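You operate a simulated robot arm through the tools that you are given. There is no shell and no other tool.

Carry out the task below with a simulated two-armed robot. There is one attempt and no reset: what you move stays moved.

Task
Let the warm block cool, then mix its tube until the dark layer has gone.
Fine: heat off and the HOT lamp dark before you open; shut the lid again; leave the tube in the mixer's cup, mixer off. Set down upright: tube.
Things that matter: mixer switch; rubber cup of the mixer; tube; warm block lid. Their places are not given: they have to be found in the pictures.

It is judged by the outcome, as a careful person would: the job done as asked, and still so three seconds after it is handed in. It fails if anything else is knocked over, pushed out of place, dropped, spilled or broken. Lids that push on must go on centred and level and be pressed home; caps that screw on are set level and turned clockwise until they are tight.

Robot
Two 7-joint arms with fingered hands on one trunk that stands fixed in place. Base frame: the origin is at the foot of the trunk, x ahead of it, y to its left, z up. Units: mm, degrees, N and s.
The left shoulder is at [58, 170, 1238], the right one opposite. With the tool pointing down near the work surface each hand reaches from about 300 to 760 mm from the base axis, measured 20 degrees to its own side. Payload 4 kg a hand.
The TCP of each hand is the grasp point between the finger pads, 26 mm short of the fingertips. In the tool frame z runs along the fingers and y along their closing line. The gripper opens to 132 mm; its body begins 73 mm behind the TCP. The gripper is a hand of 4 fingers: y runs from the thumb to the fingers, the wrist lies at [0, 0, -224] in the tool frame.
Orientation is told as [roll, pitch, yaw] about the base's x, y, z axes, in that order, counted from this pose: with the fingers straight down and closing along the base's y, the tool's x points along the base's -x, its y along +y and its z along -z.

Tools
- The arms move only by the tool play_rows. It takes "left_rows", "right_rows" or both (then of equal length, played together; a hand with none holds still); each is one flat list of numbers, 6 for each row, row after row: the shift along the tool's x, y, z in units of 40 mm (1.0 is 40 mm), then the turn, a rotation vector about the tool's x, y, z in units of 6 degrees (1.0 is 6 degrees). In form: [dx, dy, dz, ax, ay, az, dx, dy, dz, ax, ay, az, ...]. A call has 1 to 20 rows; each row shifts and turns the commanded pose from where the row before left it, along the tool's axes as they then stand. A call with a number of a shift or a turn outside -1 to 1 is refused whole. A row lasts 0.2 s, in which the tool goes at most 50 mm and 8.6 degrees; a call with a longer step from one row to the next is refused whole. Where a pose cannot be reached the arm comes as near as it can. A force on the tool above 40 N (or 10 N above the force at the start of the call, whichever is more), or a blocked arm, ends the call early, and 0.2 s more pass. In this call time passes only in rows, and 0.2 s behind the last. The reply holds the time, the measured pose of the TCP, the force on the tool along the base axes, the opening and the grip force, in the units named above and with some noise, with the torque about the TCP (base axes, N m) and any sound that the robot's microphone picked up.
- Cameras (640 x 400 px; columns grow to the right, rows downward): "scene" is now at [132.3, 39.6, 1445.2]; the picture's right is [0.48, -0.88, 0.00], its down [-0.39, -0.21, -0.89] and it looks along [0.79, 0.43, -0.45] (base axes); focal length 307 px, centre (320, 200). "left" rides on the left gripper at [-73, 6, -94] in its tool frame; the picture's right is [-0.08, -1.00, 0.00], its down [0.79, -0.06, -0.62] and it looks along [0.61, -0.05, 0.79] (tool axes); focal length 230 px, centre (320, 200). "right" rides on the right gripper at [73, 6, -94] in its tool frame; the picture's right is [-0.08, 1.00, 0.00], its down [-0.78, -0.06, -0.62] and it looks along [-0.61, -0.05, 0.79] (tool axes); focal length 230 px, centre (320, 200).
- capture(camera): a new picture of that camera. No time passes.
- raise_lower(by): moves the trunk up (or, below 0, down) by that many mm; the arms and the scene camera ride with it, the base frame stays. It gives what a move gives, with no picture.
- finger_targets(finger1, finger2, finger3, thumb_bend, hand): sets how far each is bent, from 0 (flat) to 100 (curled in); at 30 the hand is open as for a grip, at 70 the pads meet at the TCP. One left out holds its place. A second passes; each finger stops where it meets its share of the squeeze, and holds until it gets a number again. It is the only way to open and close the hand. It gives what a move gives, with no picture; readings hold the bend of each and the force on the fingers (four entries, about 0 where the hand has none), thumb and palm.
- aim_head(pan, tilt): turns the head with the scene camera to pan (to the left, within 80 degrees either way) and tilt (down, from -29 to 69), counted from straight ahead of the robot (the tilt from the chest, where the trunk bows). It gives what a move gives.
- measure_at(camera, pixels): for up to 12 pixels [column, row] of the newest picture of that camera ("zoom" is the newest enlarged one), the place [x, y, z] in the base frame of the surface seen there, good to about 2 mm, but the place of the scene camera against the robot may be out by one fixed shift of up to 18 mm in any direction. No time passes.
- zoom(camera, box): a new picture of the part [left, top, right, bottom] of that camera's present view, enlarged. No time passes.
- close_job(): hands the job in; it is judged then, once.

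Unless the task says otherwise, let go and move clear before handing in.

The tools are called as name(argument=value, ...) on one line, values as JSON. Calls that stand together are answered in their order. play_rows: Moves the arms, as the interface text tells. Its arguments: {"type":"object","properties":{"left_rows":{"type":"array"},"right_rows":{"type":"array"}},"required":[]} The other tools are called the same way: raise_lower (by) moves the trunk up or down; finger_targets (finger1, finger2, finger3, thumb_bend, hand) moves the fingers one by one; aim_head (pan, tilt) turns the head that bears the scene camera; capture (camera) takes a picture; measure_at (camera, pixels) gives the place of the surface under pixels of a picture; zoom (camera, box) takes an enlarged picture of a part of a camera's view; close_job () hands the job in.

At the start:

```text
clock: 0.0
left_tcp_pos: [381.8, 450.2, 1302.3]
left_ee_rot: [0.0, 0.0, 0.0]
left_wrist_force: [-0.6, 0.3, -0.6]
left_torque: [0.01, 0.04, 0.0]
left_gripper_width: 131.7
left_gripper_force: 0.0
left_shape: jaw
left_bend: [30.0, 30.0, 30.0, 30.0]
left_finger forces: [0.1, 0.0, 0.0, 0.1, 0.0, 0.0]
right_tcp_pos: [459.8, 7.9, 1316.6]
right_ee_rot: [-0.1, 0.0, 0.1]
right_wrist_force: [-0.2, 0.2, -0.4]
right_torque: [0.02, -0.01, 0.0]
right_gripper_width: 131.7
right_gripper_force: 0.1
right_shape: jaw
right_bend: [30.0, 30.0, 30.0, 30.0]
right_finger forces: [0.0, 0.0, 0.0, 0.1, 0.0, 0.0]
trunk travel left (down, up): [-250.0, 101.0]
head pan, tilt (commanded): [28.7, 26.5]
```

scene: 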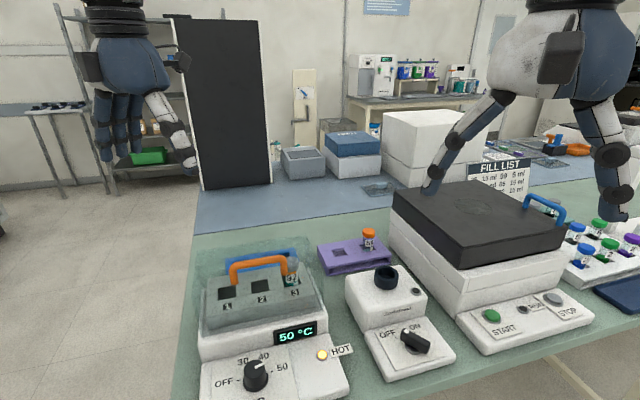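
right: 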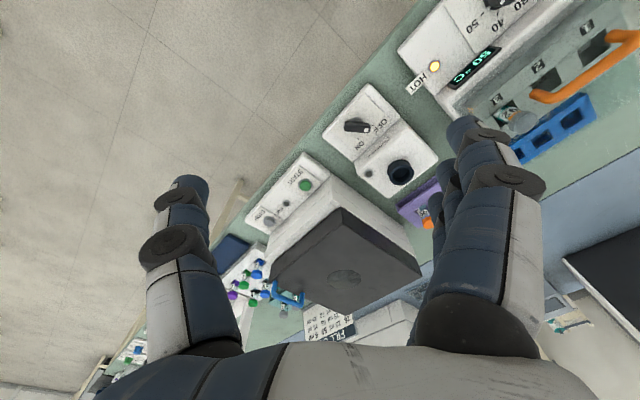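
left: 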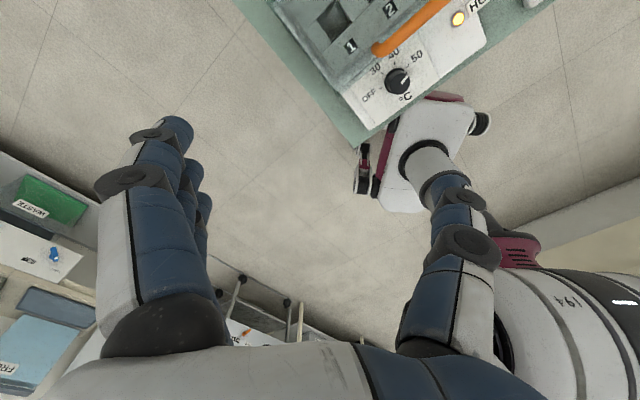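

The scene picture shows the warm block (dial near (255,375), HOT lamp lit at (322,354), lid with orange handle at (262,265)), and the mixer with a black cup at (386,277) and a switch at (415,342). I will look closer and measure them.

aim_head(pan=28, tilt=45)

```text
clock: 0.8
left_tcp_pos: [381.1, 449.7, 1303.3]
left_ee_rot: [-0.1, 0.0, 0.1]
left_wrist_force: [0.1, -0.2, -0.2]
left_torque: [0.0, 0.0, 0.02]
left_gripper_width: 131.6
left_gripper_force: 0.1
left_shape: jaw
left_bend: [30.0, 30.0, 30.0, 30.0]
left_finger forces: [0.0, 0.0, 0.0, 0.0, 0.1, 0.0]
right_tcp_pos: [459.6, 9.4, 1317.5]
right_ee_rot: [0.0, 0.0, 0.0]
right_wrist_force: [0.6, 0.7, -0.8]
right_torque: [-0.02, 0.02, 0.0]
right_gripper_width: 131.8
right_gripper_force: 0.1
right_shape: jaw
right_bend: [30.0, 30.0, 30.0, 30.0]
right_finger forces: [0.0, 0.0, 0.1, 0.0, 0.1, 0.0]
trunk travel left (down, up): [-250.0, 101.0]
head pan, tilt (commanded): [28.0, 45.0]
```

The head is now turned down; I take a new picture and enlargements.

capture(camera="scene")

zoom(camera="scene", box=[160, 100, 480, 300])

```text
taken
```

scene: 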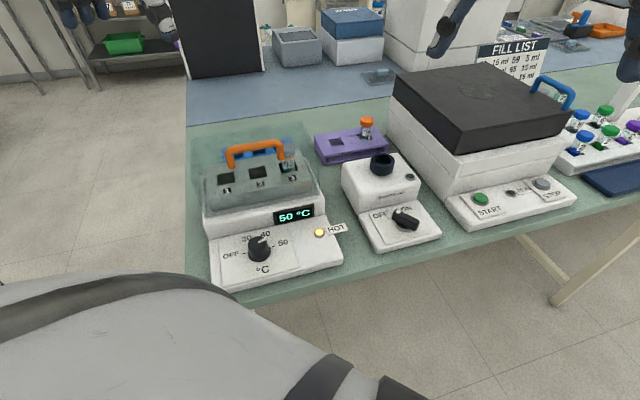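

```text
2.00 times, centred on (320, 200) of scene
```

zoom: 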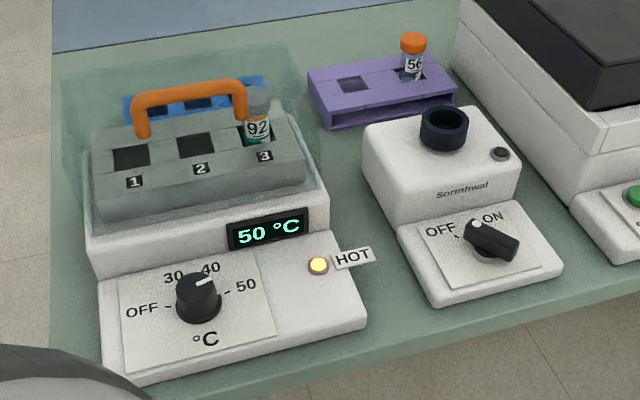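

zoom(camera="scene", box=[335, 140, 455, 260])

zoom(camera="scene", box=[185, 120, 345, 220])

zoom(camera="scene", box=[200, 200, 360, 300])

```text
3.33 times, centred on (395, 200) of scene
```

zoom: 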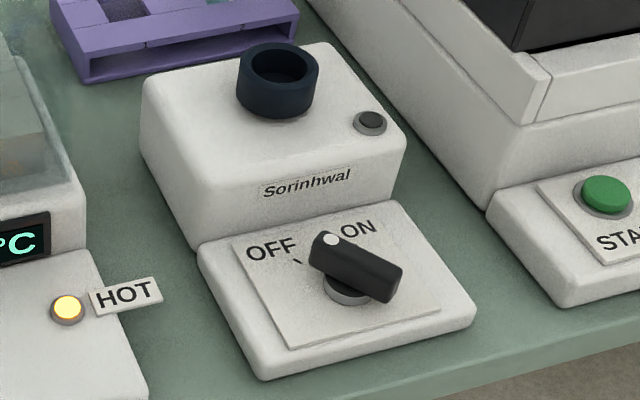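

```text
4.00 times, centred on (265, 170) of scene
```

zoom: 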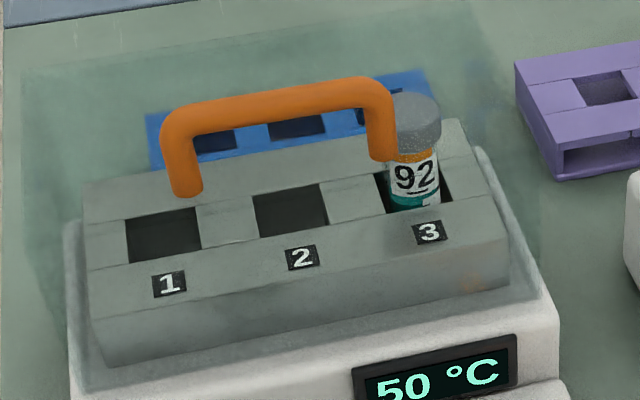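

```text
4.00 times, centred on (280, 250) of scene
```

zoom: 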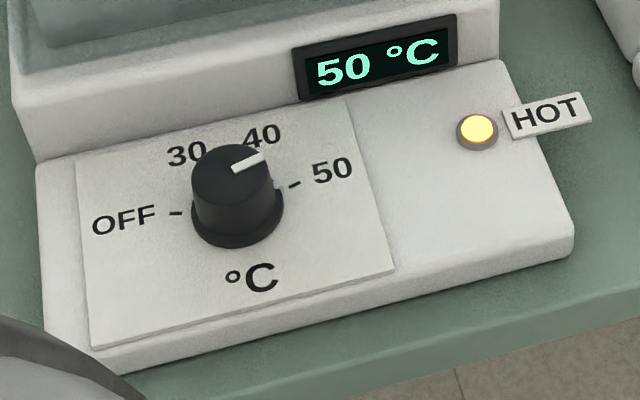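

The block's knob white line points to 50, display reads 50 °C and the HOT lamp is lit; the mixer knob seems at OFF. I measure key places with the scene camera.

capture(camera="scene")

measure_at(camera="scene", pixels=[[259, 241], [320, 232], [258, 145], [231, 160], [281, 155], [290, 148], [289, 163], [382, 160], [405, 215], [386, 175], [226, 177], [400, 243]])

measure_at(camera="scene", pixels=[[200, 150], [215, 200], [205, 170], [250, 270], [300, 140], [315, 170], [230, 133], [310, 190], [366, 122], [340, 150], [370, 260], [246, 300]])

```text
taken
```

scene: 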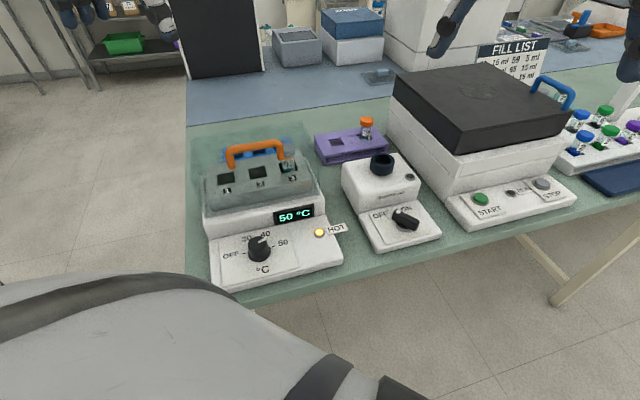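

```text
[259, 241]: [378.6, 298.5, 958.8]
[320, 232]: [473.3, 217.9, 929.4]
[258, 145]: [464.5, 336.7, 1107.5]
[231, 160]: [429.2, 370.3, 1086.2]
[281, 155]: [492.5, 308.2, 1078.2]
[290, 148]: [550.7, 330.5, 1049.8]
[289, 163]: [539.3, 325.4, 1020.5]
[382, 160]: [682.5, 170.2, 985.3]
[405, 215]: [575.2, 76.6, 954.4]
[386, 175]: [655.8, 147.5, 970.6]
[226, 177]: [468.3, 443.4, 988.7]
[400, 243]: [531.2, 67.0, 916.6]
```

```text
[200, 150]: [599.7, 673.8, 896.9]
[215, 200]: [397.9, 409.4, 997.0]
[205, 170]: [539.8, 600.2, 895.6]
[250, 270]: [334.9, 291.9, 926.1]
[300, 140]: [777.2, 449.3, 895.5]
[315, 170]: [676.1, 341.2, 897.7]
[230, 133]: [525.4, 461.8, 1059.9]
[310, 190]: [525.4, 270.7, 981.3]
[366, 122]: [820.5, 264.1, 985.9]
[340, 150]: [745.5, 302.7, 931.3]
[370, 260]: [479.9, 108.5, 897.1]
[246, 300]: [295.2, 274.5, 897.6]
```

Table is near z 896, dial top about [379,299,959], lid handle about z 1107, tube in slot 3 near [540,326], mixer cup near [682,170], switch near [575,77]. I bring the left hand above the dial at a safe height and turn it, to look with its own camera.

play_rows(left_rows=[0, -0.95, 0.6, 0, 0, 0, 0, -0.95, 0.6, 0, 0, 0, 0, -0.95, 0.6, 0, 0, 0, 0, -0.95, 0.6, 0, 0, 0, 0, 0, 0, 0, 0, 1, 0, 0, 0, 0, 0, 1, 0, 0, 0, 0, 0, 1, 0, 0, 0, 0, 0, 1, 0, 0, 0, 0, 0, 1, 0, 0, 0, 0, 0, 1, 0, 0, 0, 0, 0, 1])

capture(camera="left")

capture(camera="scene")

```text
clock: 3.2
left_tcp_pos: [384.7, 302.9, 1200.5]
left_ee_rot: [-3.3, -2.8, -41.2]
left_wrist_force: [0.2, 0.1, 0.2]
left_torque: [0.01, -0.02, 0.03]
left_gripper_width: 132.0
left_gripper_force: 0.0
left_shape: jaw
left_bend: [30.0, 30.0, 30.0, 30.0]
left_finger forces: [0.1, 0.0, 0.1, 0.1, 0.0, 0.0]
left hand out of reach, approached as far as the arm can: row 4
right_tcp_pos: [460.4, 9.6, 1317.8]
right_ee_rot: [0.0, 0.1, 0.0]
right_wrist_force: [1.2, 0.4, 0.0]
right_torque: [0.0, -0.01, 0.0]
right_gripper_width: 131.9
right_gripper_force: 0.0
right_shape: jaw
right_bend: [30.0, 30.0, 30.0, 30.0]
right_finger forces: [0.0, 0.0, 0.0, 0.0, 0.1, 0.0]
trunk travel left (down, up): [-250.0, 101.0]
head pan, tilt (commanded): [28.0, 45.0]
```

```text
taken
```

left: 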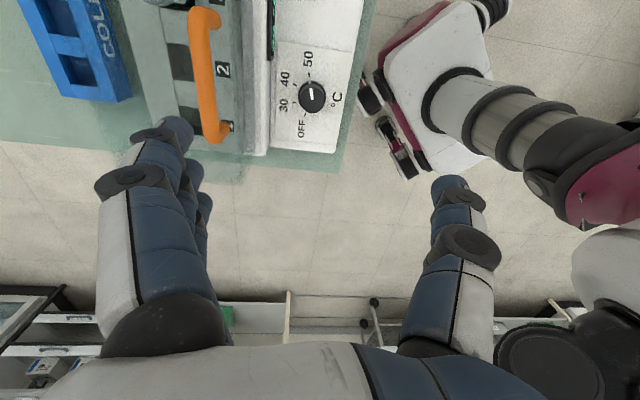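

```text
taken
```

scene: 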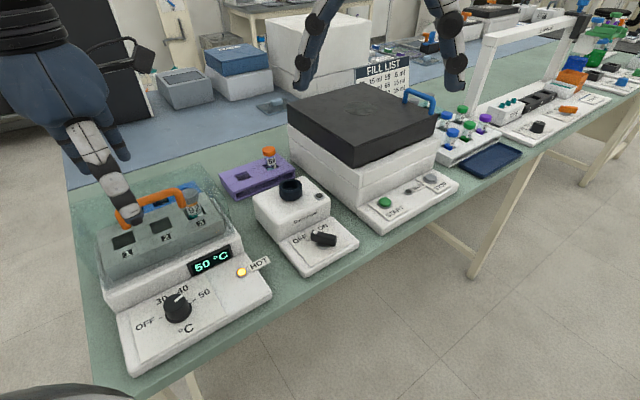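

The left camera shows the dial at (312,97), with pointer toward "50", and the orange handle at (205,75). I measure these with the hand camera and the scene camera to find the scene camera's shift.

measure_at(camera="left", pixels=[[312, 97], [204, 20], [214, 130], [204, 75], [300, 130], [308, 58], [335, 97], [180, 62], [262, 100], [165, 0], [310, 150], [240, 100]])

measure_at(camera="scene", pixels=[[177, 302], [155, 195], [132, 215], [180, 188], [192, 195], [290, 185], [325, 239], [241, 271], [144, 326], [204, 292], [175, 320], [195, 213]])

zoom(camera="left", box=[140, 0, 380, 150])

zoom(camera="scene", box=[80, 160, 280, 380])

```text
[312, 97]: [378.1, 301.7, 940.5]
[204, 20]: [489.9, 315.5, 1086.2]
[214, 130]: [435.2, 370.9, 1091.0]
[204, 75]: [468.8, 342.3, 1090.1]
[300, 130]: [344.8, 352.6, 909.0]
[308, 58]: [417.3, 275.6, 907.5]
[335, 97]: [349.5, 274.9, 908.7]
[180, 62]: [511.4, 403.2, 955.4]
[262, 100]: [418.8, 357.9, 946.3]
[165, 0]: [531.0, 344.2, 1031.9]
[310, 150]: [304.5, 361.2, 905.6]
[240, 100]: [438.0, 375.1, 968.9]
```

```text
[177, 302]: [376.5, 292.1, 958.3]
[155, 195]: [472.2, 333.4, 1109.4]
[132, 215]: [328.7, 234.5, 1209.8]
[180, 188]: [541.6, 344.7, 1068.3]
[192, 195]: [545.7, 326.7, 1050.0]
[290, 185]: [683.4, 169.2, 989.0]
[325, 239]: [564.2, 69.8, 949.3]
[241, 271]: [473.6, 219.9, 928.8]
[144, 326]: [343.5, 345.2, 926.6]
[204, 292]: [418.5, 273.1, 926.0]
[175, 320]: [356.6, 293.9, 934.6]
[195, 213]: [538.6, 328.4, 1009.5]
```

```text
2.67 times, centred on (260, 75) of left
```

zoom: 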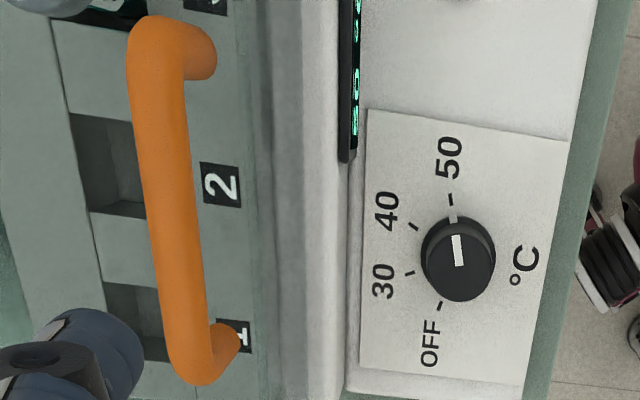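

```text
1.82 times, centred on (180, 270) of scene
```

zoom: 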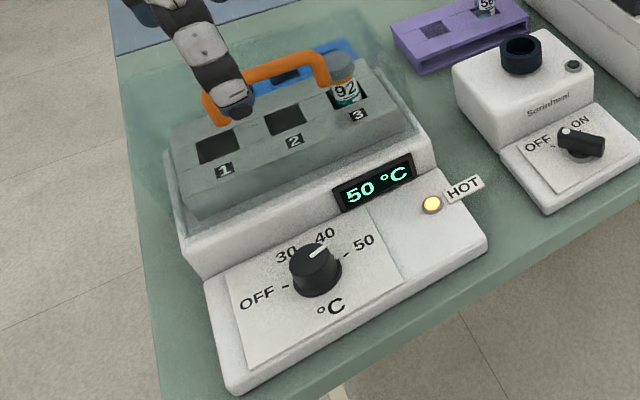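

Comparing both cameras, the scene camera reads about 18 mm too high in z (panel 926 vs 908), so the dial is at about [378,301], top z 940, panel 908. I test how far the left wrist can be yawed at this safe height (toward yaw −130, with its camera on the robot's side).

play_rows(left_rows=[0, 0, 0, 0, 0, 1, 0, 0, 0, 0, 0, 1, 0, 0, 0, 0, 0, 1, 0, 0, 0, 0, 0, 1, 0, 0, 0, 0, 0, 1, 0, 0, 0, 0, 0, 1, 0, 0, 0, 0, 0, 1, 0, 0, 0, 0, 0, 1, 0, 0, 0, 0, 0, 1, 0, 0, 0, 0, 0, 1, 0, 0, 0, 0, 0, 1, 0, 0, 0, 0, 0, 1, 0, 0, 0, 0, 0, 1, 0, 0, 0, 0, 0, 1, 0, 0, 0, 0, 0, 1])

capture(camera="left")

capture(camera="scene")

```text
clock: 6.4
left_tcp_pos: [385.9, 304.3, 1202.0]
left_ee_rot: [2.5, -2.7, -131.3]
left_wrist_force: [0.3, -1.2, 0.6]
left_torque: [0.03, -0.02, 0.01]
left_gripper_width: 131.9
left_gripper_force: 0.0
left_shape: jaw
left_bend: [30.0, 30.0, 30.0, 30.0]
left_finger forces: [0.0, 0.0, 0.0, 0.0, 0.0, 0.1]
right_tcp_pos: [460.2, 7.6, 1317.4]
right_ee_rot: [0.1, 0.0, 0.1]
right_wrist_force: [0.5, 0.4, -0.9]
right_torque: [0.0, -0.02, 0.01]
right_gripper_width: 131.9
right_gripper_force: 0.0
right_shape: jaw
right_bend: [30.0, 30.0, 30.0, 30.0]
right_finger forces: [0.0, 0.0, 0.0, 0.0, 0.0, 0.0]
trunk travel left (down, up): [-250.0, 101.0]
head pan, tilt (commanded): [28.0, 45.0]
```

```text
taken
```

left: 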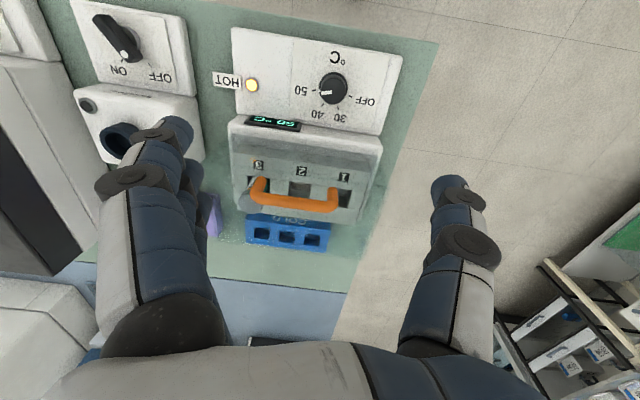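

```text
taken
```

scene: 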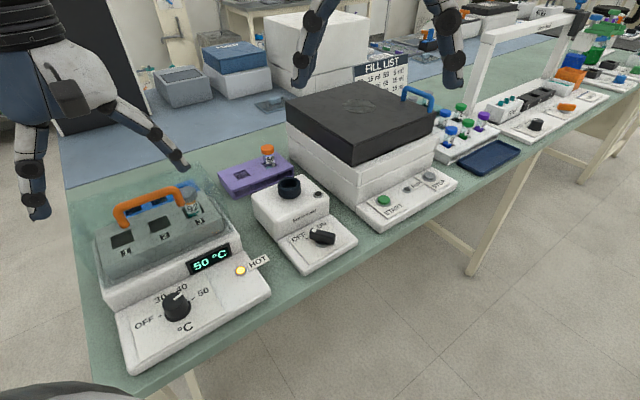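

Yaw −131 is reachable. I now look closely at the block and the mixer with the hand camera and measure.

zoom(camera="left", box=[200, 20, 440, 170])

measure_at(camera="zoom", pixels=[[355, 185], [350, 215], [135, 170], [170, 460], [350, 490], [120, 440], [440, 320], [440, 290], [110, 280], [260, 290], [360, 500], [470, 420]])

zoom(camera="left", box=[200, 90, 420, 260])

zoom(camera="left", box=[50, 0, 250, 170])

```text
2.67 times, centred on (320, 95) of left
```

zoom: 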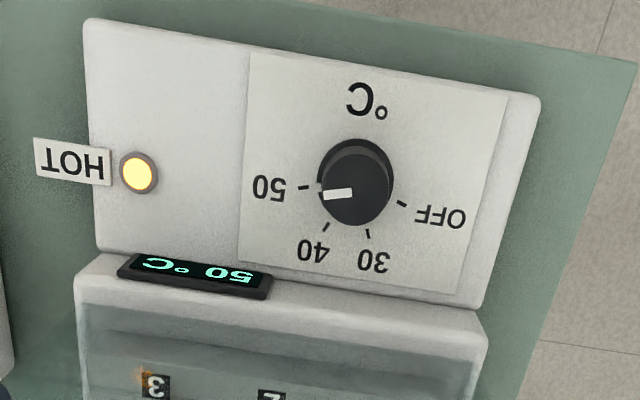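

```text
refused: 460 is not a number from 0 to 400
```

```text
2.35 times, centred on (310, 175) of left
```

zoom: 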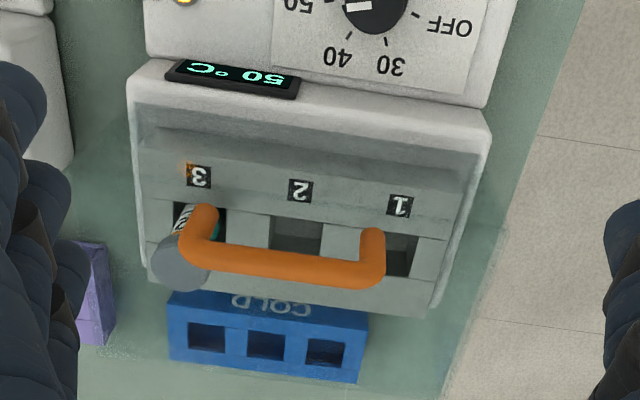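

```text
2.35 times, centred on (150, 85) of left
```

zoom: 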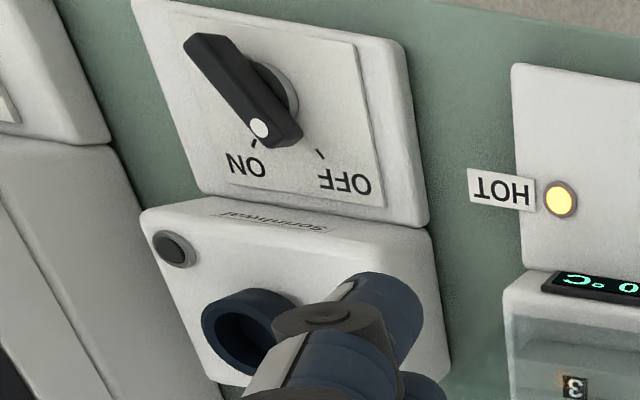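

measure_at(camera="left", pixels=[[334, 89], [261, 181], [332, 192], [297, 201], [310, 115], [308, 125], [306, 133], [304, 140], [303, 148], [303, 155], [302, 165], [310, 215]])

measure_at(camera="left", pixels=[[240, 190], [253, 195], [252, 172], [252, 180], [234, 150], [372, 170], [362, 205], [236, 185], [330, 70], [252, 85], [122, 55], [103, 25]])

```text
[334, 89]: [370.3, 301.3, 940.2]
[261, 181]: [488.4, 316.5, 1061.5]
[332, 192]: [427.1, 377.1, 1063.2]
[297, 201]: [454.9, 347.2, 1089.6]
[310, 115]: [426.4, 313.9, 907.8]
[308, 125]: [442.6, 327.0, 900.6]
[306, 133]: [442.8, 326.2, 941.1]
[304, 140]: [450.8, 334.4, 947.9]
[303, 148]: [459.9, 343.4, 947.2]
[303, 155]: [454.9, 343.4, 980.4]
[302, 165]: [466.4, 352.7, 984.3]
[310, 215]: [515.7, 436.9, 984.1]
```

```text
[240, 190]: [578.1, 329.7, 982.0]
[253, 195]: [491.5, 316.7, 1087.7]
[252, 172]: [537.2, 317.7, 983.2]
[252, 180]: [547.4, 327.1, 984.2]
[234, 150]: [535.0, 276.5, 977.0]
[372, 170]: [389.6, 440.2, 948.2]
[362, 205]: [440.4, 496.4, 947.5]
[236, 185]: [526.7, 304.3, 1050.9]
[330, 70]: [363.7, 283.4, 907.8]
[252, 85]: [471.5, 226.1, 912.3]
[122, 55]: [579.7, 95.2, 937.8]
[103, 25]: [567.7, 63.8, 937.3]
```

measure_at(camera="left", pixels=[[301, 90], [365, 101], [334, 89], [334, 80], [321, 92], [347, 88]])

zoom(camera="scene", box=[80, 140, 260, 300])

```text
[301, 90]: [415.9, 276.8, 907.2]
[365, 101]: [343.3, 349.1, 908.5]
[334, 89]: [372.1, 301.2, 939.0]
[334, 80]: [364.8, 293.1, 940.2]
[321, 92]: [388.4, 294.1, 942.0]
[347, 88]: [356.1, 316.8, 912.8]
```

```text
2.50 times, centred on (170, 220) of scene
```

zoom: 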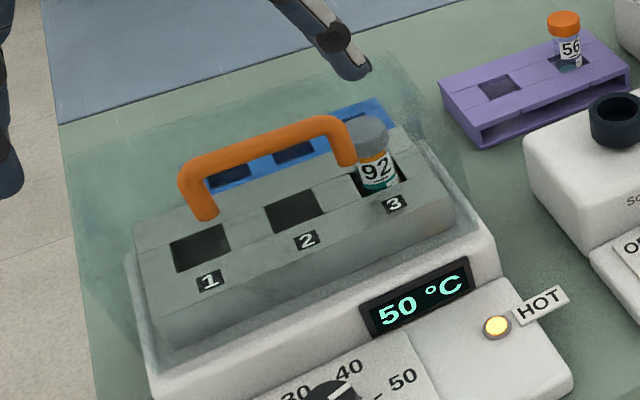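

Both cameras agree the dial's axis is near [373,302] with its top at z 940, the block's front wall is about 67 mm behind it, and the lid is a clear box up to z≈1058. I narrow the left hand and lower it over the dial, turned to yaw −165 and leaning away from the lid.

finger_targets(hand="left", finger1=47, finger2=47, finger3=47, thumb_bend=47)

play_rows(left_rows=[0, 0, 0.5, 0, 0, 0.944, 0, 0, 0.5, 0, 0, 0.944, 0, 0, 0.5, 0, 0, 0.944, 0, 0, 0.5, 0, 0, 0.944, 0, 0, 0.5, 0, 0, 0.944, 0, 0, 0.5, 0, 0, 0.944, 0, 0, 0, 0.3, 1, 0, 0, 0, 0, 0.28, 1, 0])

capture(camera="left")

capture(camera="scene")

```text
clock: 7.4
left_tcp_pos: [385.5, 304.4, 1200.6]
left_ee_rot: [2.4, -2.8, -131.2]
left_wrist_force: [-0.1, 0.1, -0.3]
left_torque: [0.0, 0.01, 0.01]
left_gripper_width: 81.4
left_gripper_force: 0.0
left_shape: fingers
left_bend: [47.0, 47.0, 47.0, 47.0]
left_finger forces: [0.0, 0.1, 0.1, 0.0, 0.0, 0.1]
right_tcp_pos: [460.6, 8.4, 1317.0]
right_ee_rot: [0.0, 0.0, 0.0]
right_wrist_force: [-0.5, -0.2, 0.2]
right_torque: [-0.01, 0.03, -0.04]
right_gripper_width: 131.8
right_gripper_force: 0.2
right_shape: jaw
right_bend: [30.0, 30.0, 30.0, 30.0]
right_finger forces: [0.1, 0.0, 0.1, 0.0, 0.1, 0.1]
trunk travel left (down, up): [-250.0, 101.0]
head pan, tilt (commanded): [28.0, 45.0]
```

```text
clock: 9.2
left_tcp_pos: [387.3, 300.1, 1084.9]
left_ee_rot: [-3.4, 12.1, -166.4]
left_wrist_force: [0.7, 0.8, -0.9]
left_torque: [0.02, 0.0, -0.01]
left_gripper_width: 81.1
left_gripper_force: 0.1
left_shape: fingers
left_bend: [47.0, 47.0, 47.0, 47.0]
left_finger forces: [0.0, 0.0, 0.1, 0.0, 0.0, 0.1]
right_tcp_pos: [460.1, 8.9, 1317.0]
right_ee_rot: [0.0, 0.0, 0.0]
right_wrist_force: [0.5, 0.4, -0.2]
right_torque: [0.01, 0.01, 0.0]
right_gripper_width: 131.8
right_gripper_force: 0.1
right_shape: jaw
right_bend: [30.0, 30.0, 30.0, 30.0]
right_finger forces: [0.1, 0.1, 0.0, 0.1, 0.0, 0.0]
trunk travel left (down, up): [-250.0, 101.0]
head pan, tilt (commanded): [28.0, 45.0]
```

```text
taken
```

left: 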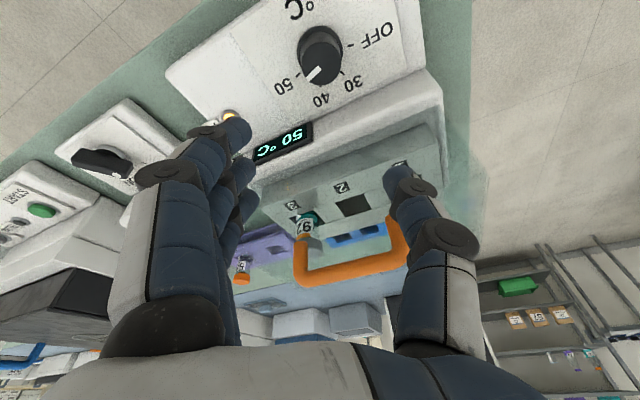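

```text
taken
```

scene: 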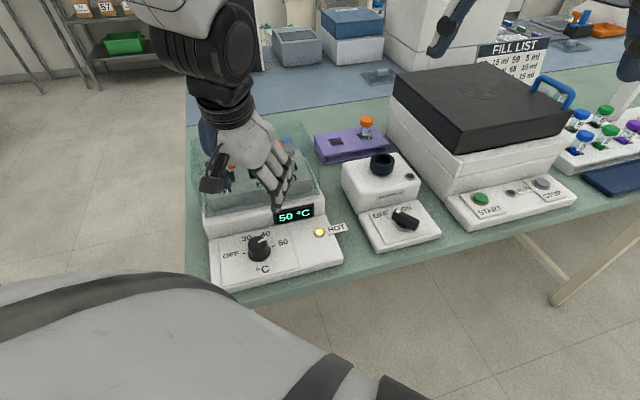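

The left camera now shows the dial at (320,55). I measure it from here before the final approach.

zoom(camera="left", box=[260, 10, 380, 110])

measure_at(camera="left", pixels=[[321, 58], [307, 58], [335, 58], [321, 72], [321, 46], [280, 87], [375, 36], [230, 116], [320, 140], [400, 170]])

```text
4.00 times, centred on (320, 60) of left
```

zoom: 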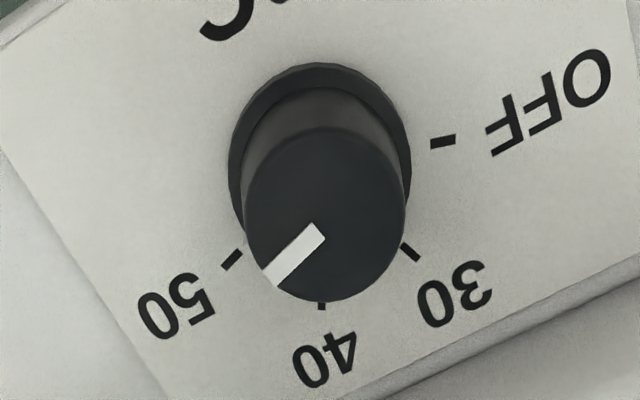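

```text
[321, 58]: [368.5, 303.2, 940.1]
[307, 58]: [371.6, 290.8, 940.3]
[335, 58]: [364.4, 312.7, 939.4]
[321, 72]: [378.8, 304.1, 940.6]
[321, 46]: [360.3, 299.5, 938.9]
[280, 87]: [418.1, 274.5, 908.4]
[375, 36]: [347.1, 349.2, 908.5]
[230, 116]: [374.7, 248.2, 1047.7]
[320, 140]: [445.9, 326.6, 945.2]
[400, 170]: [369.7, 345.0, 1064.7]
```

The dial's axis is at [373,303.5], about 35 mm across. I lower the hand to just above it.

play_rows(left_rows=[-0.205, -0.008, 0.565, 0, 0, 0, -0.205, -0.008, 0.565, 0, 0, 0, -0.205, -0.008, 0.565, 0, 0, 0, -0.205, -0.008, 0.565, 0, 0, 0])

capture(camera="left")

capture(camera="scene")

```text
clock: 10.2
left_tcp_pos: [371.8, 303.7, 990.3]
left_ee_rot: [-3.5, 12.1, -166.2]
left_wrist_force: [0.1, 0.0, 0.8]
left_torque: [0.0, 0.01, 0.0]
left_gripper_width: 81.2
left_gripper_force: 0.1
left_shape: fingers
left_bend: [47.0, 47.0, 47.0, 47.0]
left_finger forces: [0.1, 0.1, 0.0, 0.0, 0.0, 0.1]
right_tcp_pos: [460.6, 8.2, 1316.0]
right_ee_rot: [0.1, 0.1, -0.1]
right_wrist_force: [0.4, 0.1, -0.8]
right_torque: [0.02, 0.04, -0.01]
right_gripper_width: 132.2
right_gripper_force: 0.0
right_shape: jaw
right_bend: [30.0, 30.0, 30.0, 30.0]
right_finger forces: [0.0, 0.1, 0.1, 0.0, 0.0, 0.0]
trunk travel left (down, up): [-250.0, 101.0]
head pan, tilt (commanded): [28.0, 45.0]
```

```text
taken
```

left: 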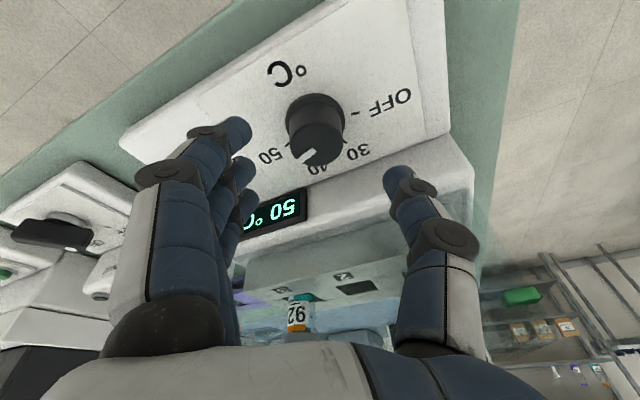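

```text
taken
```

scene: 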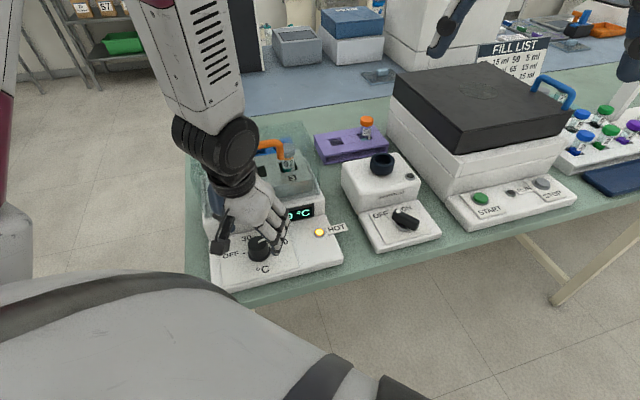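

play_rows(left_rows=[-0.11, 0.03, 0.52, 0, 0, 0, -0.11, 0.03, 0.52, 0, 0, 0])

capture(camera="left")

```text
clock: 10.8
left_tcp_pos: [370.9, 304.2, 951.4]
left_ee_rot: [-3.5, 12.5, -166.1]
left_wrist_force: [3.3, 1.7, 24.3]
left_torque: [-1.16, 0.05, 0.2]
left_gripper_width: 81.4
left_gripper_force: 12.3
left_shape: fingers
left_bend: [51.0, 47.0, 47.0, 47.0]
left_finger forces: [24.3, 0.1, 0.0, 0.0, 0.1, 0.0]
right_tcp_pos: [457.7, 8.0, 1319.5]
right_ee_rot: [0.2, -0.2, 0.0]
right_wrist_force: [-0.8, -0.4, -0.8]
right_torque: [0.03, -0.01, -0.01]
right_gripper_width: 132.2
right_gripper_force: 0.0
right_shape: jaw
right_bend: [30.0, 30.0, 30.0, 30.0]
right_finger forces: [0.0, 0.1, 0.0, 0.0, 0.0, 0.0]
trunk travel left (down, up): [-250.0, 101.0]
head pan, tilt (commanded): [28.0, 45.0]
```

```text
taken
```

left: 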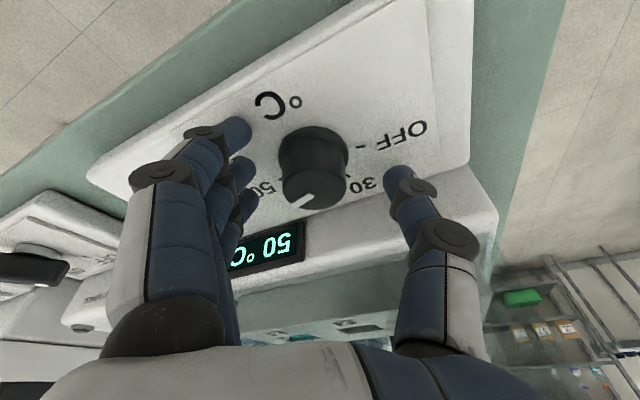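

Finger 1's tip met the panel (24 N) with the TCP at z 951, so I lift about 8 mm, then close partway to see where the tips lie.

play_rows(left_rows=[0.05, 0, -0.22, 0, 0, 0])

finger_targets(hand="left", finger1=55, finger2=55, finger3=55, thumb_bend=55)

capture(camera="left")

```text
clock: 11.2
left_tcp_pos: [370.3, 304.9, 955.7]
left_ee_rot: [-3.6, 12.0, -166.5]
left_wrist_force: [-0.9, -0.2, -0.3]
left_torque: [0.06, -0.01, 0.0]
left_gripper_width: 81.4
left_gripper_force: 0.0
left_shape: fingers
left_bend: [47.0, 47.0, 47.0, 47.0]
left_finger forces: [0.0, 0.0, 0.0, 0.0, 0.0, 0.0]
right_tcp_pos: [460.1, 8.6, 1317.5]
right_ee_rot: [0.0, 0.1, 0.0]
right_wrist_force: [0.1, 0.0, 0.0]
right_torque: [0.03, -0.04, 0.01]
right_gripper_width: 131.9
right_gripper_force: 0.0
right_shape: jaw
right_bend: [30.0, 30.0, 30.0, 30.0]
right_finger forces: [0.1, 0.0, 0.1, 0.1, 0.0, 0.0]
trunk travel left (down, up): [-250.0, 101.0]
head pan, tilt (commanded): [28.0, 45.0]
```

```text
clock: 12.2
left_tcp_pos: [369.5, 305.6, 956.2]
left_ee_rot: [-3.5, 12.0, -166.3]
left_wrist_force: [0.2, 0.4, 0.1]
left_torque: [0.03, 0.0, -0.01]
left_gripper_width: 55.3
left_gripper_force: 0.0
left_shape: fingers
left_bend: [55.0, 55.0, 55.0, 55.0]
left_finger forces: [0.0, 0.0, 0.0, 0.1, 0.0, 0.0]
right_tcp_pos: [459.0, 9.1, 1316.9]
right_ee_rot: [-0.1, 0.0, -0.1]
right_wrist_force: [0.2, -0.1, 0.2]
right_torque: [-0.01, -0.01, -0.01]
right_gripper_width: 131.9
right_gripper_force: 0.1
right_shape: jaw
right_bend: [30.0, 30.0, 30.0, 30.0]
right_finger forces: [0.0, 0.0, 0.1, 0.0, 0.0, 0.0]
trunk travel left (down, up): [-250.0, 101.0]
head pan, tilt (commanded): [28.0, 45.0]
```

```text
taken
```

left: 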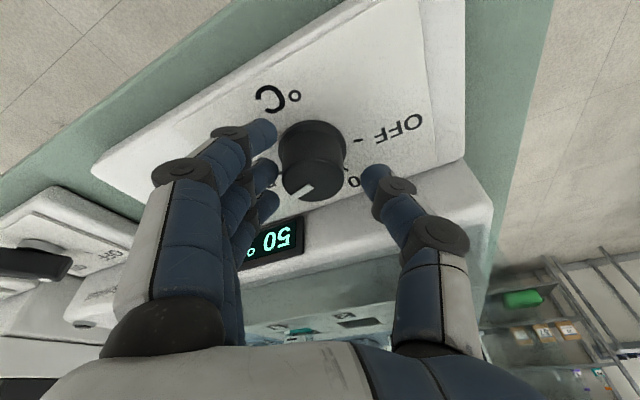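

The dial now sits 4–5 mm toward the fingers; I centre the hand on it, lower slightly, and close on it.

play_rows(left_rows=[-0.08, 0.11, 0.1, 0, 0, 0])

finger_targets(hand="left", finger1=58, finger2=64, finger3=60, thumb_bend=63)

capture(camera="left")

```text
clock: 12.6
left_tcp_pos: [370.9, 298.9, 951.4]
left_ee_rot: [-3.5, 12.1, -166.2]
left_wrist_force: [0.9, 0.6, 0.1]
left_torque: [0.0, 0.05, 0.01]
left_gripper_width: 55.3
left_gripper_force: 0.1
left_shape: fingers
left_bend: [55.0, 55.0, 55.0, 55.0]
left_finger forces: [0.0, 0.0, 0.0, 0.0, 0.0, 0.0]
right_tcp_pos: [460.1, 7.8, 1316.0]
right_ee_rot: [0.0, 0.0, 0.1]
right_wrist_force: [1.7, -0.5, 0.4]
right_torque: [-0.01, -0.01, 0.0]
right_gripper_width: 131.8
right_gripper_force: 0.1
right_shape: jaw
right_bend: [30.0, 30.0, 30.0, 30.0]
right_finger forces: [0.0, 0.0, 0.0, 0.0, 0.1, 0.1]
trunk travel left (down, up): [-250.0, 101.0]
head pan, tilt (commanded): [28.0, 45.0]
```

```text
clock: 13.6
left_tcp_pos: [369.2, 302.1, 951.5]
left_ee_rot: [-3.4, 11.9, -166.3]
left_wrist_force: [0.0, 1.3, -1.6]
left_torque: [0.04, -0.01, 0.02]
left_gripper_width: 45.1
left_gripper_force: 3.1
left_shape: fingers
left_bend: [57.0, 60.0, 60.0, 61.0]
left_finger forces: [0.0, 3.1, 0.0, 0.1, 4.3, 0.0]
right_tcp_pos: [459.6, 9.0, 1316.4]
right_ee_rot: [0.0, -0.1, 0.1]
right_wrist_force: [0.3, 0.0, -0.9]
right_torque: [-0.01, 0.03, 0.02]
right_gripper_width: 131.6
right_gripper_force: 0.2
right_shape: jaw
right_bend: [30.0, 30.0, 30.0, 30.0]
right_finger forces: [0.1, 0.0, 0.0, 0.0, 0.0, 0.0]
trunk travel left (down, up): [-250.0, 101.0]
head pan, tilt (commanded): [28.0, 45.0]
```

```text
taken
```

left: 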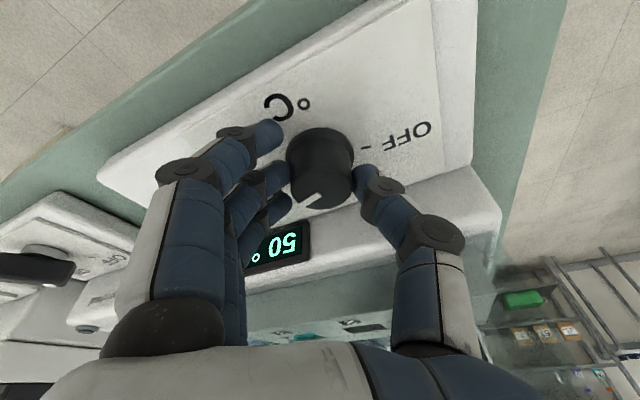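

Finger 2 and thumb hold the dial lightly (3–4 N). I tighten the squeeze a little.

finger_targets(hand="left", finger1=62, finger2=72, finger3=66, thumb_bend=72)

capture(camera="left")

```text
clock: 14.6
left_tcp_pos: [369.4, 301.9, 950.5]
left_ee_rot: [-3.5, 11.9, -166.3]
left_wrist_force: [-2.4, 6.5, -3.7]
left_torque: [0.0, 0.05, 0.01]
left_gripper_width: 36.4
left_gripper_force: 11.9
left_shape: fingers
left_bend: [62.0, 61.0, 66.0, 64.0]
left_finger forces: [0.0, 8.1, 0.0, 0.0, 15.3, 0.0]
right_tcp_pos: [459.3, 9.6, 1317.4]
right_ee_rot: [0.0, 0.0, 0.0]
right_wrist_force: [-0.6, -0.3, -0.9]
right_torque: [-0.01, 0.02, 0.01]
right_gripper_width: 132.0
right_gripper_force: 0.0
right_shape: jaw
right_bend: [30.0, 30.0, 30.0, 30.0]
right_finger forces: [0.0, 0.0, 0.0, 0.0, 0.0, 0.0]
trunk travel left (down, up): [-250.0, 101.0]
head pan, tilt (commanded): [28.0, 45.0]
```

```text
taken
```

left: 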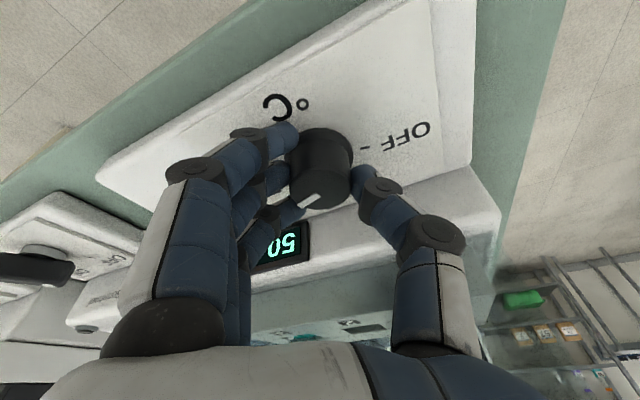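

Grip is firm (8 N / 15 N). I turn the dial counter‑clockwise about its vertical axis, 36° first.

play_rows(left_rows=[0, 0.01, 0, 0.21, -0.058, -0.976, 0, 0.01, 0, 0.21, -0.058, -0.976, 0, 0.01, 0, 0.21, -0.058, -0.976, 0, 0.01, 0, 0.21, -0.058, -0.976, 0, 0.01, 0, 0.21, -0.058, -0.976, 0, 0.01, 0, 0.21, -0.058, -0.976])

capture(camera="left")

capture(camera="scene")

```text
clock: 16.0
left_tcp_pos: [372.7, 299.3, 951.4]
left_ee_rot: [-3.5, 12.2, -130.2]
left_wrist_force: [-2.1, 4.6, -6.1]
left_torque: [0.02, -0.05, 0.04]
left_gripper_width: 36.3
left_gripper_force: 10.7
left_shape: fingers
left_bend: [62.0, 61.0, 66.0, 64.0]
left_finger forces: [0.0, 8.1, 0.1, 0.0, 13.0, 0.0]
right_tcp_pos: [460.0, 10.3, 1316.5]
right_ee_rot: [0.0, 0.1, 0.0]
right_wrist_force: [0.3, 0.3, -0.4]
right_torque: [-0.03, -0.04, 0.02]
right_gripper_width: 131.9
right_gripper_force: 0.1
right_shape: jaw
right_bend: [30.0, 30.0, 30.0, 30.0]
right_finger forces: [0.1, 0.0, 0.1, 0.0, 0.0, 0.0]
trunk travel left (down, up): [-250.0, 101.0]
head pan, tilt (commanded): [28.0, 45.0]
```

```text
taken
```

left: 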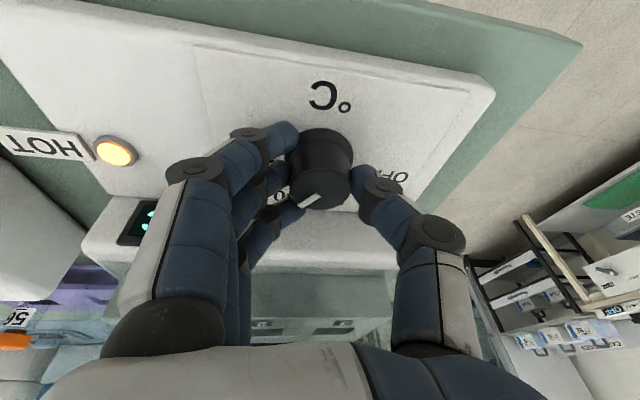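

```text
taken
```

scene: 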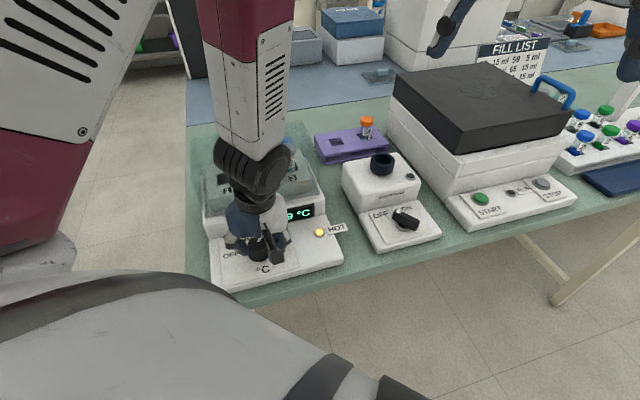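

The pointer moved with the hand and the display is already dropping. I continue another 36°.

play_rows(left_rows=[0, 0.01, 0, 0.21, -0.058, -0.976, 0, 0.01, 0, 0.21, -0.058, -0.976, 0, 0.01, 0, 0.21, -0.058, -0.976, 0, 0.01, 0, 0.21, -0.058, -0.976, 0, 0.01, 0, 0.21, -0.058, -0.976, 0, 0.01, 0, 0.21, -0.058, -0.976])

capture(camera="left")

capture(camera="scene")

```text
clock: 17.4
left_tcp_pos: [374.3, 298.3, 951.2]
left_ee_rot: [-3.5, 12.2, -94.2]
left_wrist_force: [0.1, 9.8, 2.3]
left_torque: [0.25, -0.14, 0.04]
left_gripper_width: 35.2
left_gripper_force: 11.5
left_shape: fingers
left_bend: [62.0, 60.0, 65.0, 65.0]
left_finger forces: [0.1, 9.8, 2.0, 0.0, 11.4, 0.1]
right_tcp_pos: [460.5, 9.8, 1317.0]
right_ee_rot: [0.0, 0.0, 0.0]
right_wrist_force: [0.2, 0.1, 0.1]
right_torque: [-0.04, -0.01, 0.03]
right_gripper_width: 132.0
right_gripper_force: 0.1
right_shape: jaw
right_bend: [30.0, 30.0, 30.0, 30.0]
right_finger forces: [0.0, 0.0, 0.0, 0.0, 0.1, 0.0]
trunk travel left (down, up): [-250.0, 101.0]
head pan, tilt (commanded): [28.0, 45.0]
```

```text
taken
```

left: 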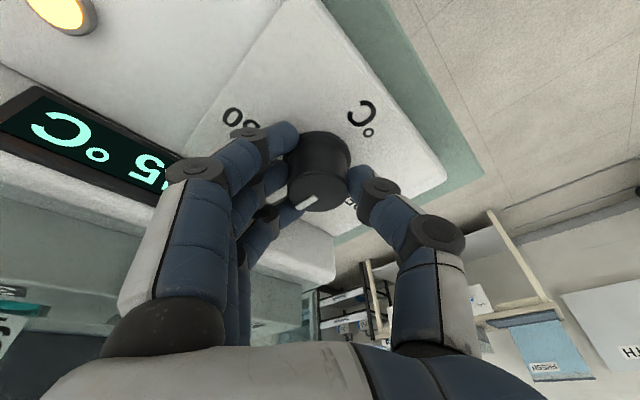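

```text
taken
```

scene: 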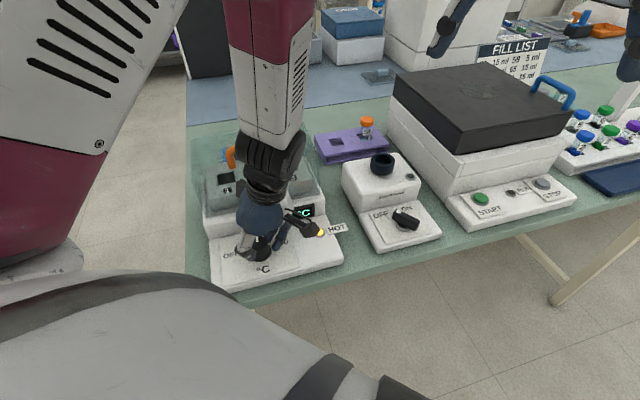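

72° done with the pointer following. To keep clear of the lid I now let go, swing the hand back around the dial, and regrip.

finger_targets(hand="left", finger1=53, finger2=53, finger3=53, thumb_bend=53)

capture(camera="left")

```text
clock: 18.4
left_tcp_pos: [374.7, 295.0, 950.0]
left_ee_rot: [-3.5, 12.2, -94.2]
left_wrist_force: [0.1, 1.1, -0.2]
left_torque: [-0.01, 0.0, 0.02]
left_gripper_width: 60.1
left_gripper_force: 0.1
left_shape: fingers
left_bend: [53.0, 53.0, 53.0, 53.0]
left_finger forces: [0.0, 0.0, 0.0, 0.0, 0.0, 0.0]
right_tcp_pos: [460.1, 8.0, 1316.4]
right_ee_rot: [0.0, 0.1, 0.0]
right_wrist_force: [-0.7, -0.2, -0.2]
right_torque: [-0.05, 0.01, 0.01]
right_gripper_width: 132.0
right_gripper_force: 0.1
right_shape: jaw
right_bend: [30.0, 30.0, 30.0, 30.0]
right_finger forces: [0.0, 0.0, 0.0, 0.2, 0.1, 0.0]
trunk travel left (down, up): [-250.0, 101.0]
head pan, tilt (commanded): [28.0, 45.0]
```

```text
taken
```

left: 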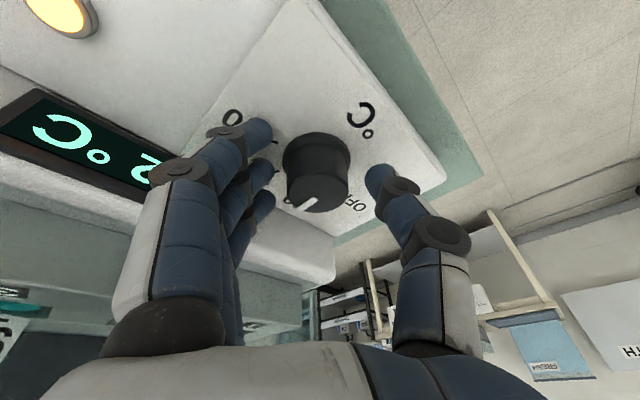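

play_rows(left_rows=[-0.006, -0.022, -0.08, -0.21, 0.058, 0.976, -0.006, -0.022, 0, -0.21, 0.058, 0.976, -0.006, -0.022, 0, -0.21, 0.058, 0.976, -0.006, -0.022, 0, -0.21, 0.058, 0.976, -0.006, -0.022, 0, -0.21, 0.058, 0.976, -0.006, -0.022, 0, -0.21, 0.058, 0.976, -0.006, -0.022, 0, -0.21, 0.058, 0.976, -0.006, -0.022, 0, -0.21, 0.058, 0.976, -0.006, -0.022, 0, -0.21, 0.058, 0.976, -0.006, -0.022, 0, -0.21, 0.058, 0.976, -0.006, -0.022, 0, -0.21, 0.058, 0.976, -0.006, -0.022, 0, -0.21, 0.058, 0.976, -0.006, -0.022, 0.08, -0.21, 0.058, 0.976])

capture(camera="left")

capture(camera="scene")

```text
clock: 21.2
left_tcp_pos: [363.8, 300.3, 951.8]
left_ee_rot: [-3.5, 12.1, -172.4]
left_wrist_force: [-0.8, -0.4, -0.6]
left_torque: [0.0, 0.0, 0.01]
left_gripper_width: 60.0
left_gripper_force: 0.1
left_shape: fingers
left_bend: [53.0, 53.0, 53.0, 53.0]
left_finger forces: [0.0, 0.0, 0.1, 0.0, 0.0, 0.0]
right_tcp_pos: [459.9, 8.4, 1316.4]
right_ee_rot: [0.0, 0.0, 0.0]
right_wrist_force: [0.7, -0.3, 0.6]
right_torque: [0.03, 0.0, 0.0]
right_gripper_width: 132.1
right_gripper_force: 0.0
right_shape: jaw
right_bend: [30.0, 30.0, 30.0, 30.0]
right_finger forces: [0.1, 0.1, 0.1, 0.1, 0.0, 0.0]
trunk travel left (down, up): [-250.0, 101.0]
head pan, tilt (commanded): [28.0, 45.0]
```

```text
taken
```

left: 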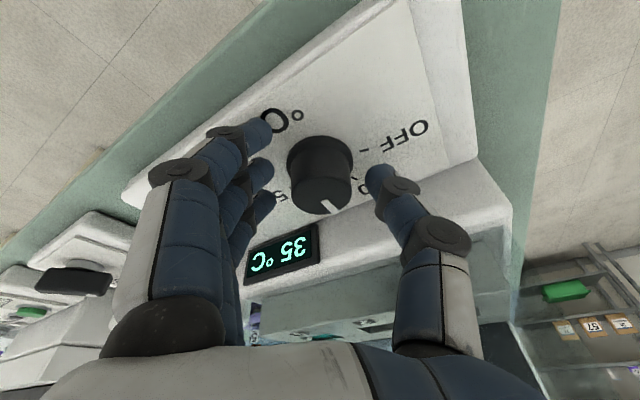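

```text
taken
```

scene: 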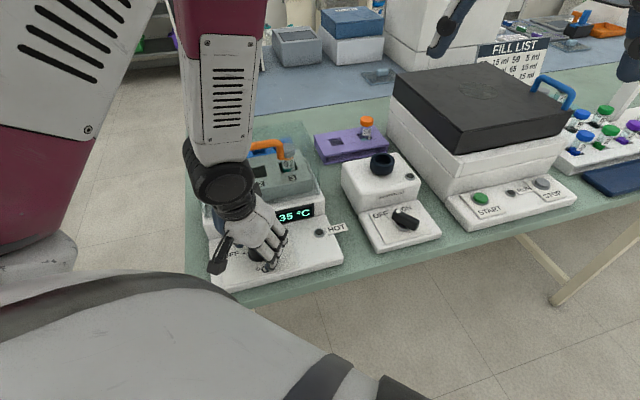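

The display reads 35 °C and the lamp at (320,232) looks dark; the pointer still is short of OFF. I centre the hand and grip the dial again.

play_rows(left_rows=[0.1, -0.02, 0.03, 0, 0, 0])

finger_targets(hand="left", finger1=62, finger2=72, finger3=66, thumb_bend=72)

capture(camera="left")

```text
clock: 21.6
left_tcp_pos: [368.4, 303.3, 951.2]
left_ee_rot: [-3.5, 12.0, -172.4]
left_wrist_force: [0.4, 0.3, 0.2]
left_torque: [0.0, 0.0, -0.01]
left_gripper_width: 60.4
left_gripper_force: 0.0
left_shape: fingers
left_bend: [53.0, 53.0, 53.0, 53.0]
left_finger forces: [0.1, 0.1, 0.1, 0.0, 0.0, 0.0]
right_tcp_pos: [460.2, 8.2, 1317.3]
right_ee_rot: [0.0, 0.0, 0.0]
right_wrist_force: [0.7, 0.8, -0.8]
right_torque: [0.0, -0.01, 0.05]
right_gripper_width: 131.8
right_gripper_force: 0.1
right_shape: jaw
right_bend: [30.0, 30.0, 30.0, 30.0]
right_finger forces: [0.0, 0.0, 0.0, 0.1, 0.0, 0.0]
trunk travel left (down, up): [-250.0, 101.0]
head pan, tilt (commanded): [28.0, 45.0]
```

```text
clock: 22.6
left_tcp_pos: [367.9, 302.2, 951.1]
left_ee_rot: [-3.5, 11.9, -172.2]
left_wrist_force: [-0.1, 5.6, -3.4]
left_torque: [-0.02, -0.03, 0.05]
left_gripper_width: 34.8
left_gripper_force: 12.0
left_shape: fingers
left_bend: [62.0, 60.0, 65.0, 65.0]
left_finger forces: [0.1, 8.4, 0.9, 0.0, 14.1, 0.0]
right_tcp_pos: [459.9, 9.1, 1317.6]
right_ee_rot: [0.1, 0.0, 0.0]
right_wrist_force: [-0.3, 0.5, 0.5]
right_torque: [0.01, 0.04, 0.01]
right_gripper_width: 132.0
right_gripper_force: 0.1
right_shape: jaw
right_bend: [30.0, 30.0, 30.0, 30.0]
right_finger forces: [0.1, 0.0, 0.0, 0.0, 0.0, 0.0]
trunk travel left (down, up): [-250.0, 101.0]
head pan, tilt (commanded): [28.0, 45.0]
```

```text
taken
```

left: 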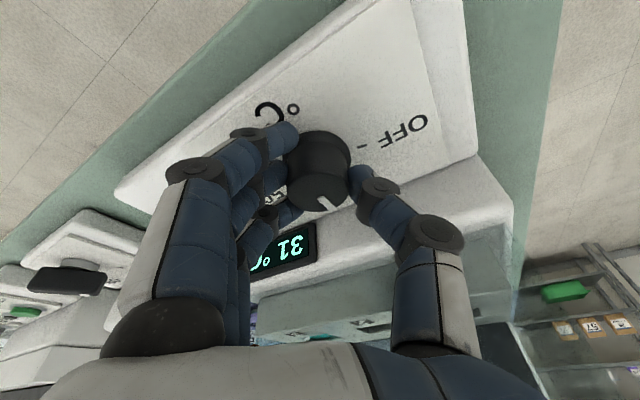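

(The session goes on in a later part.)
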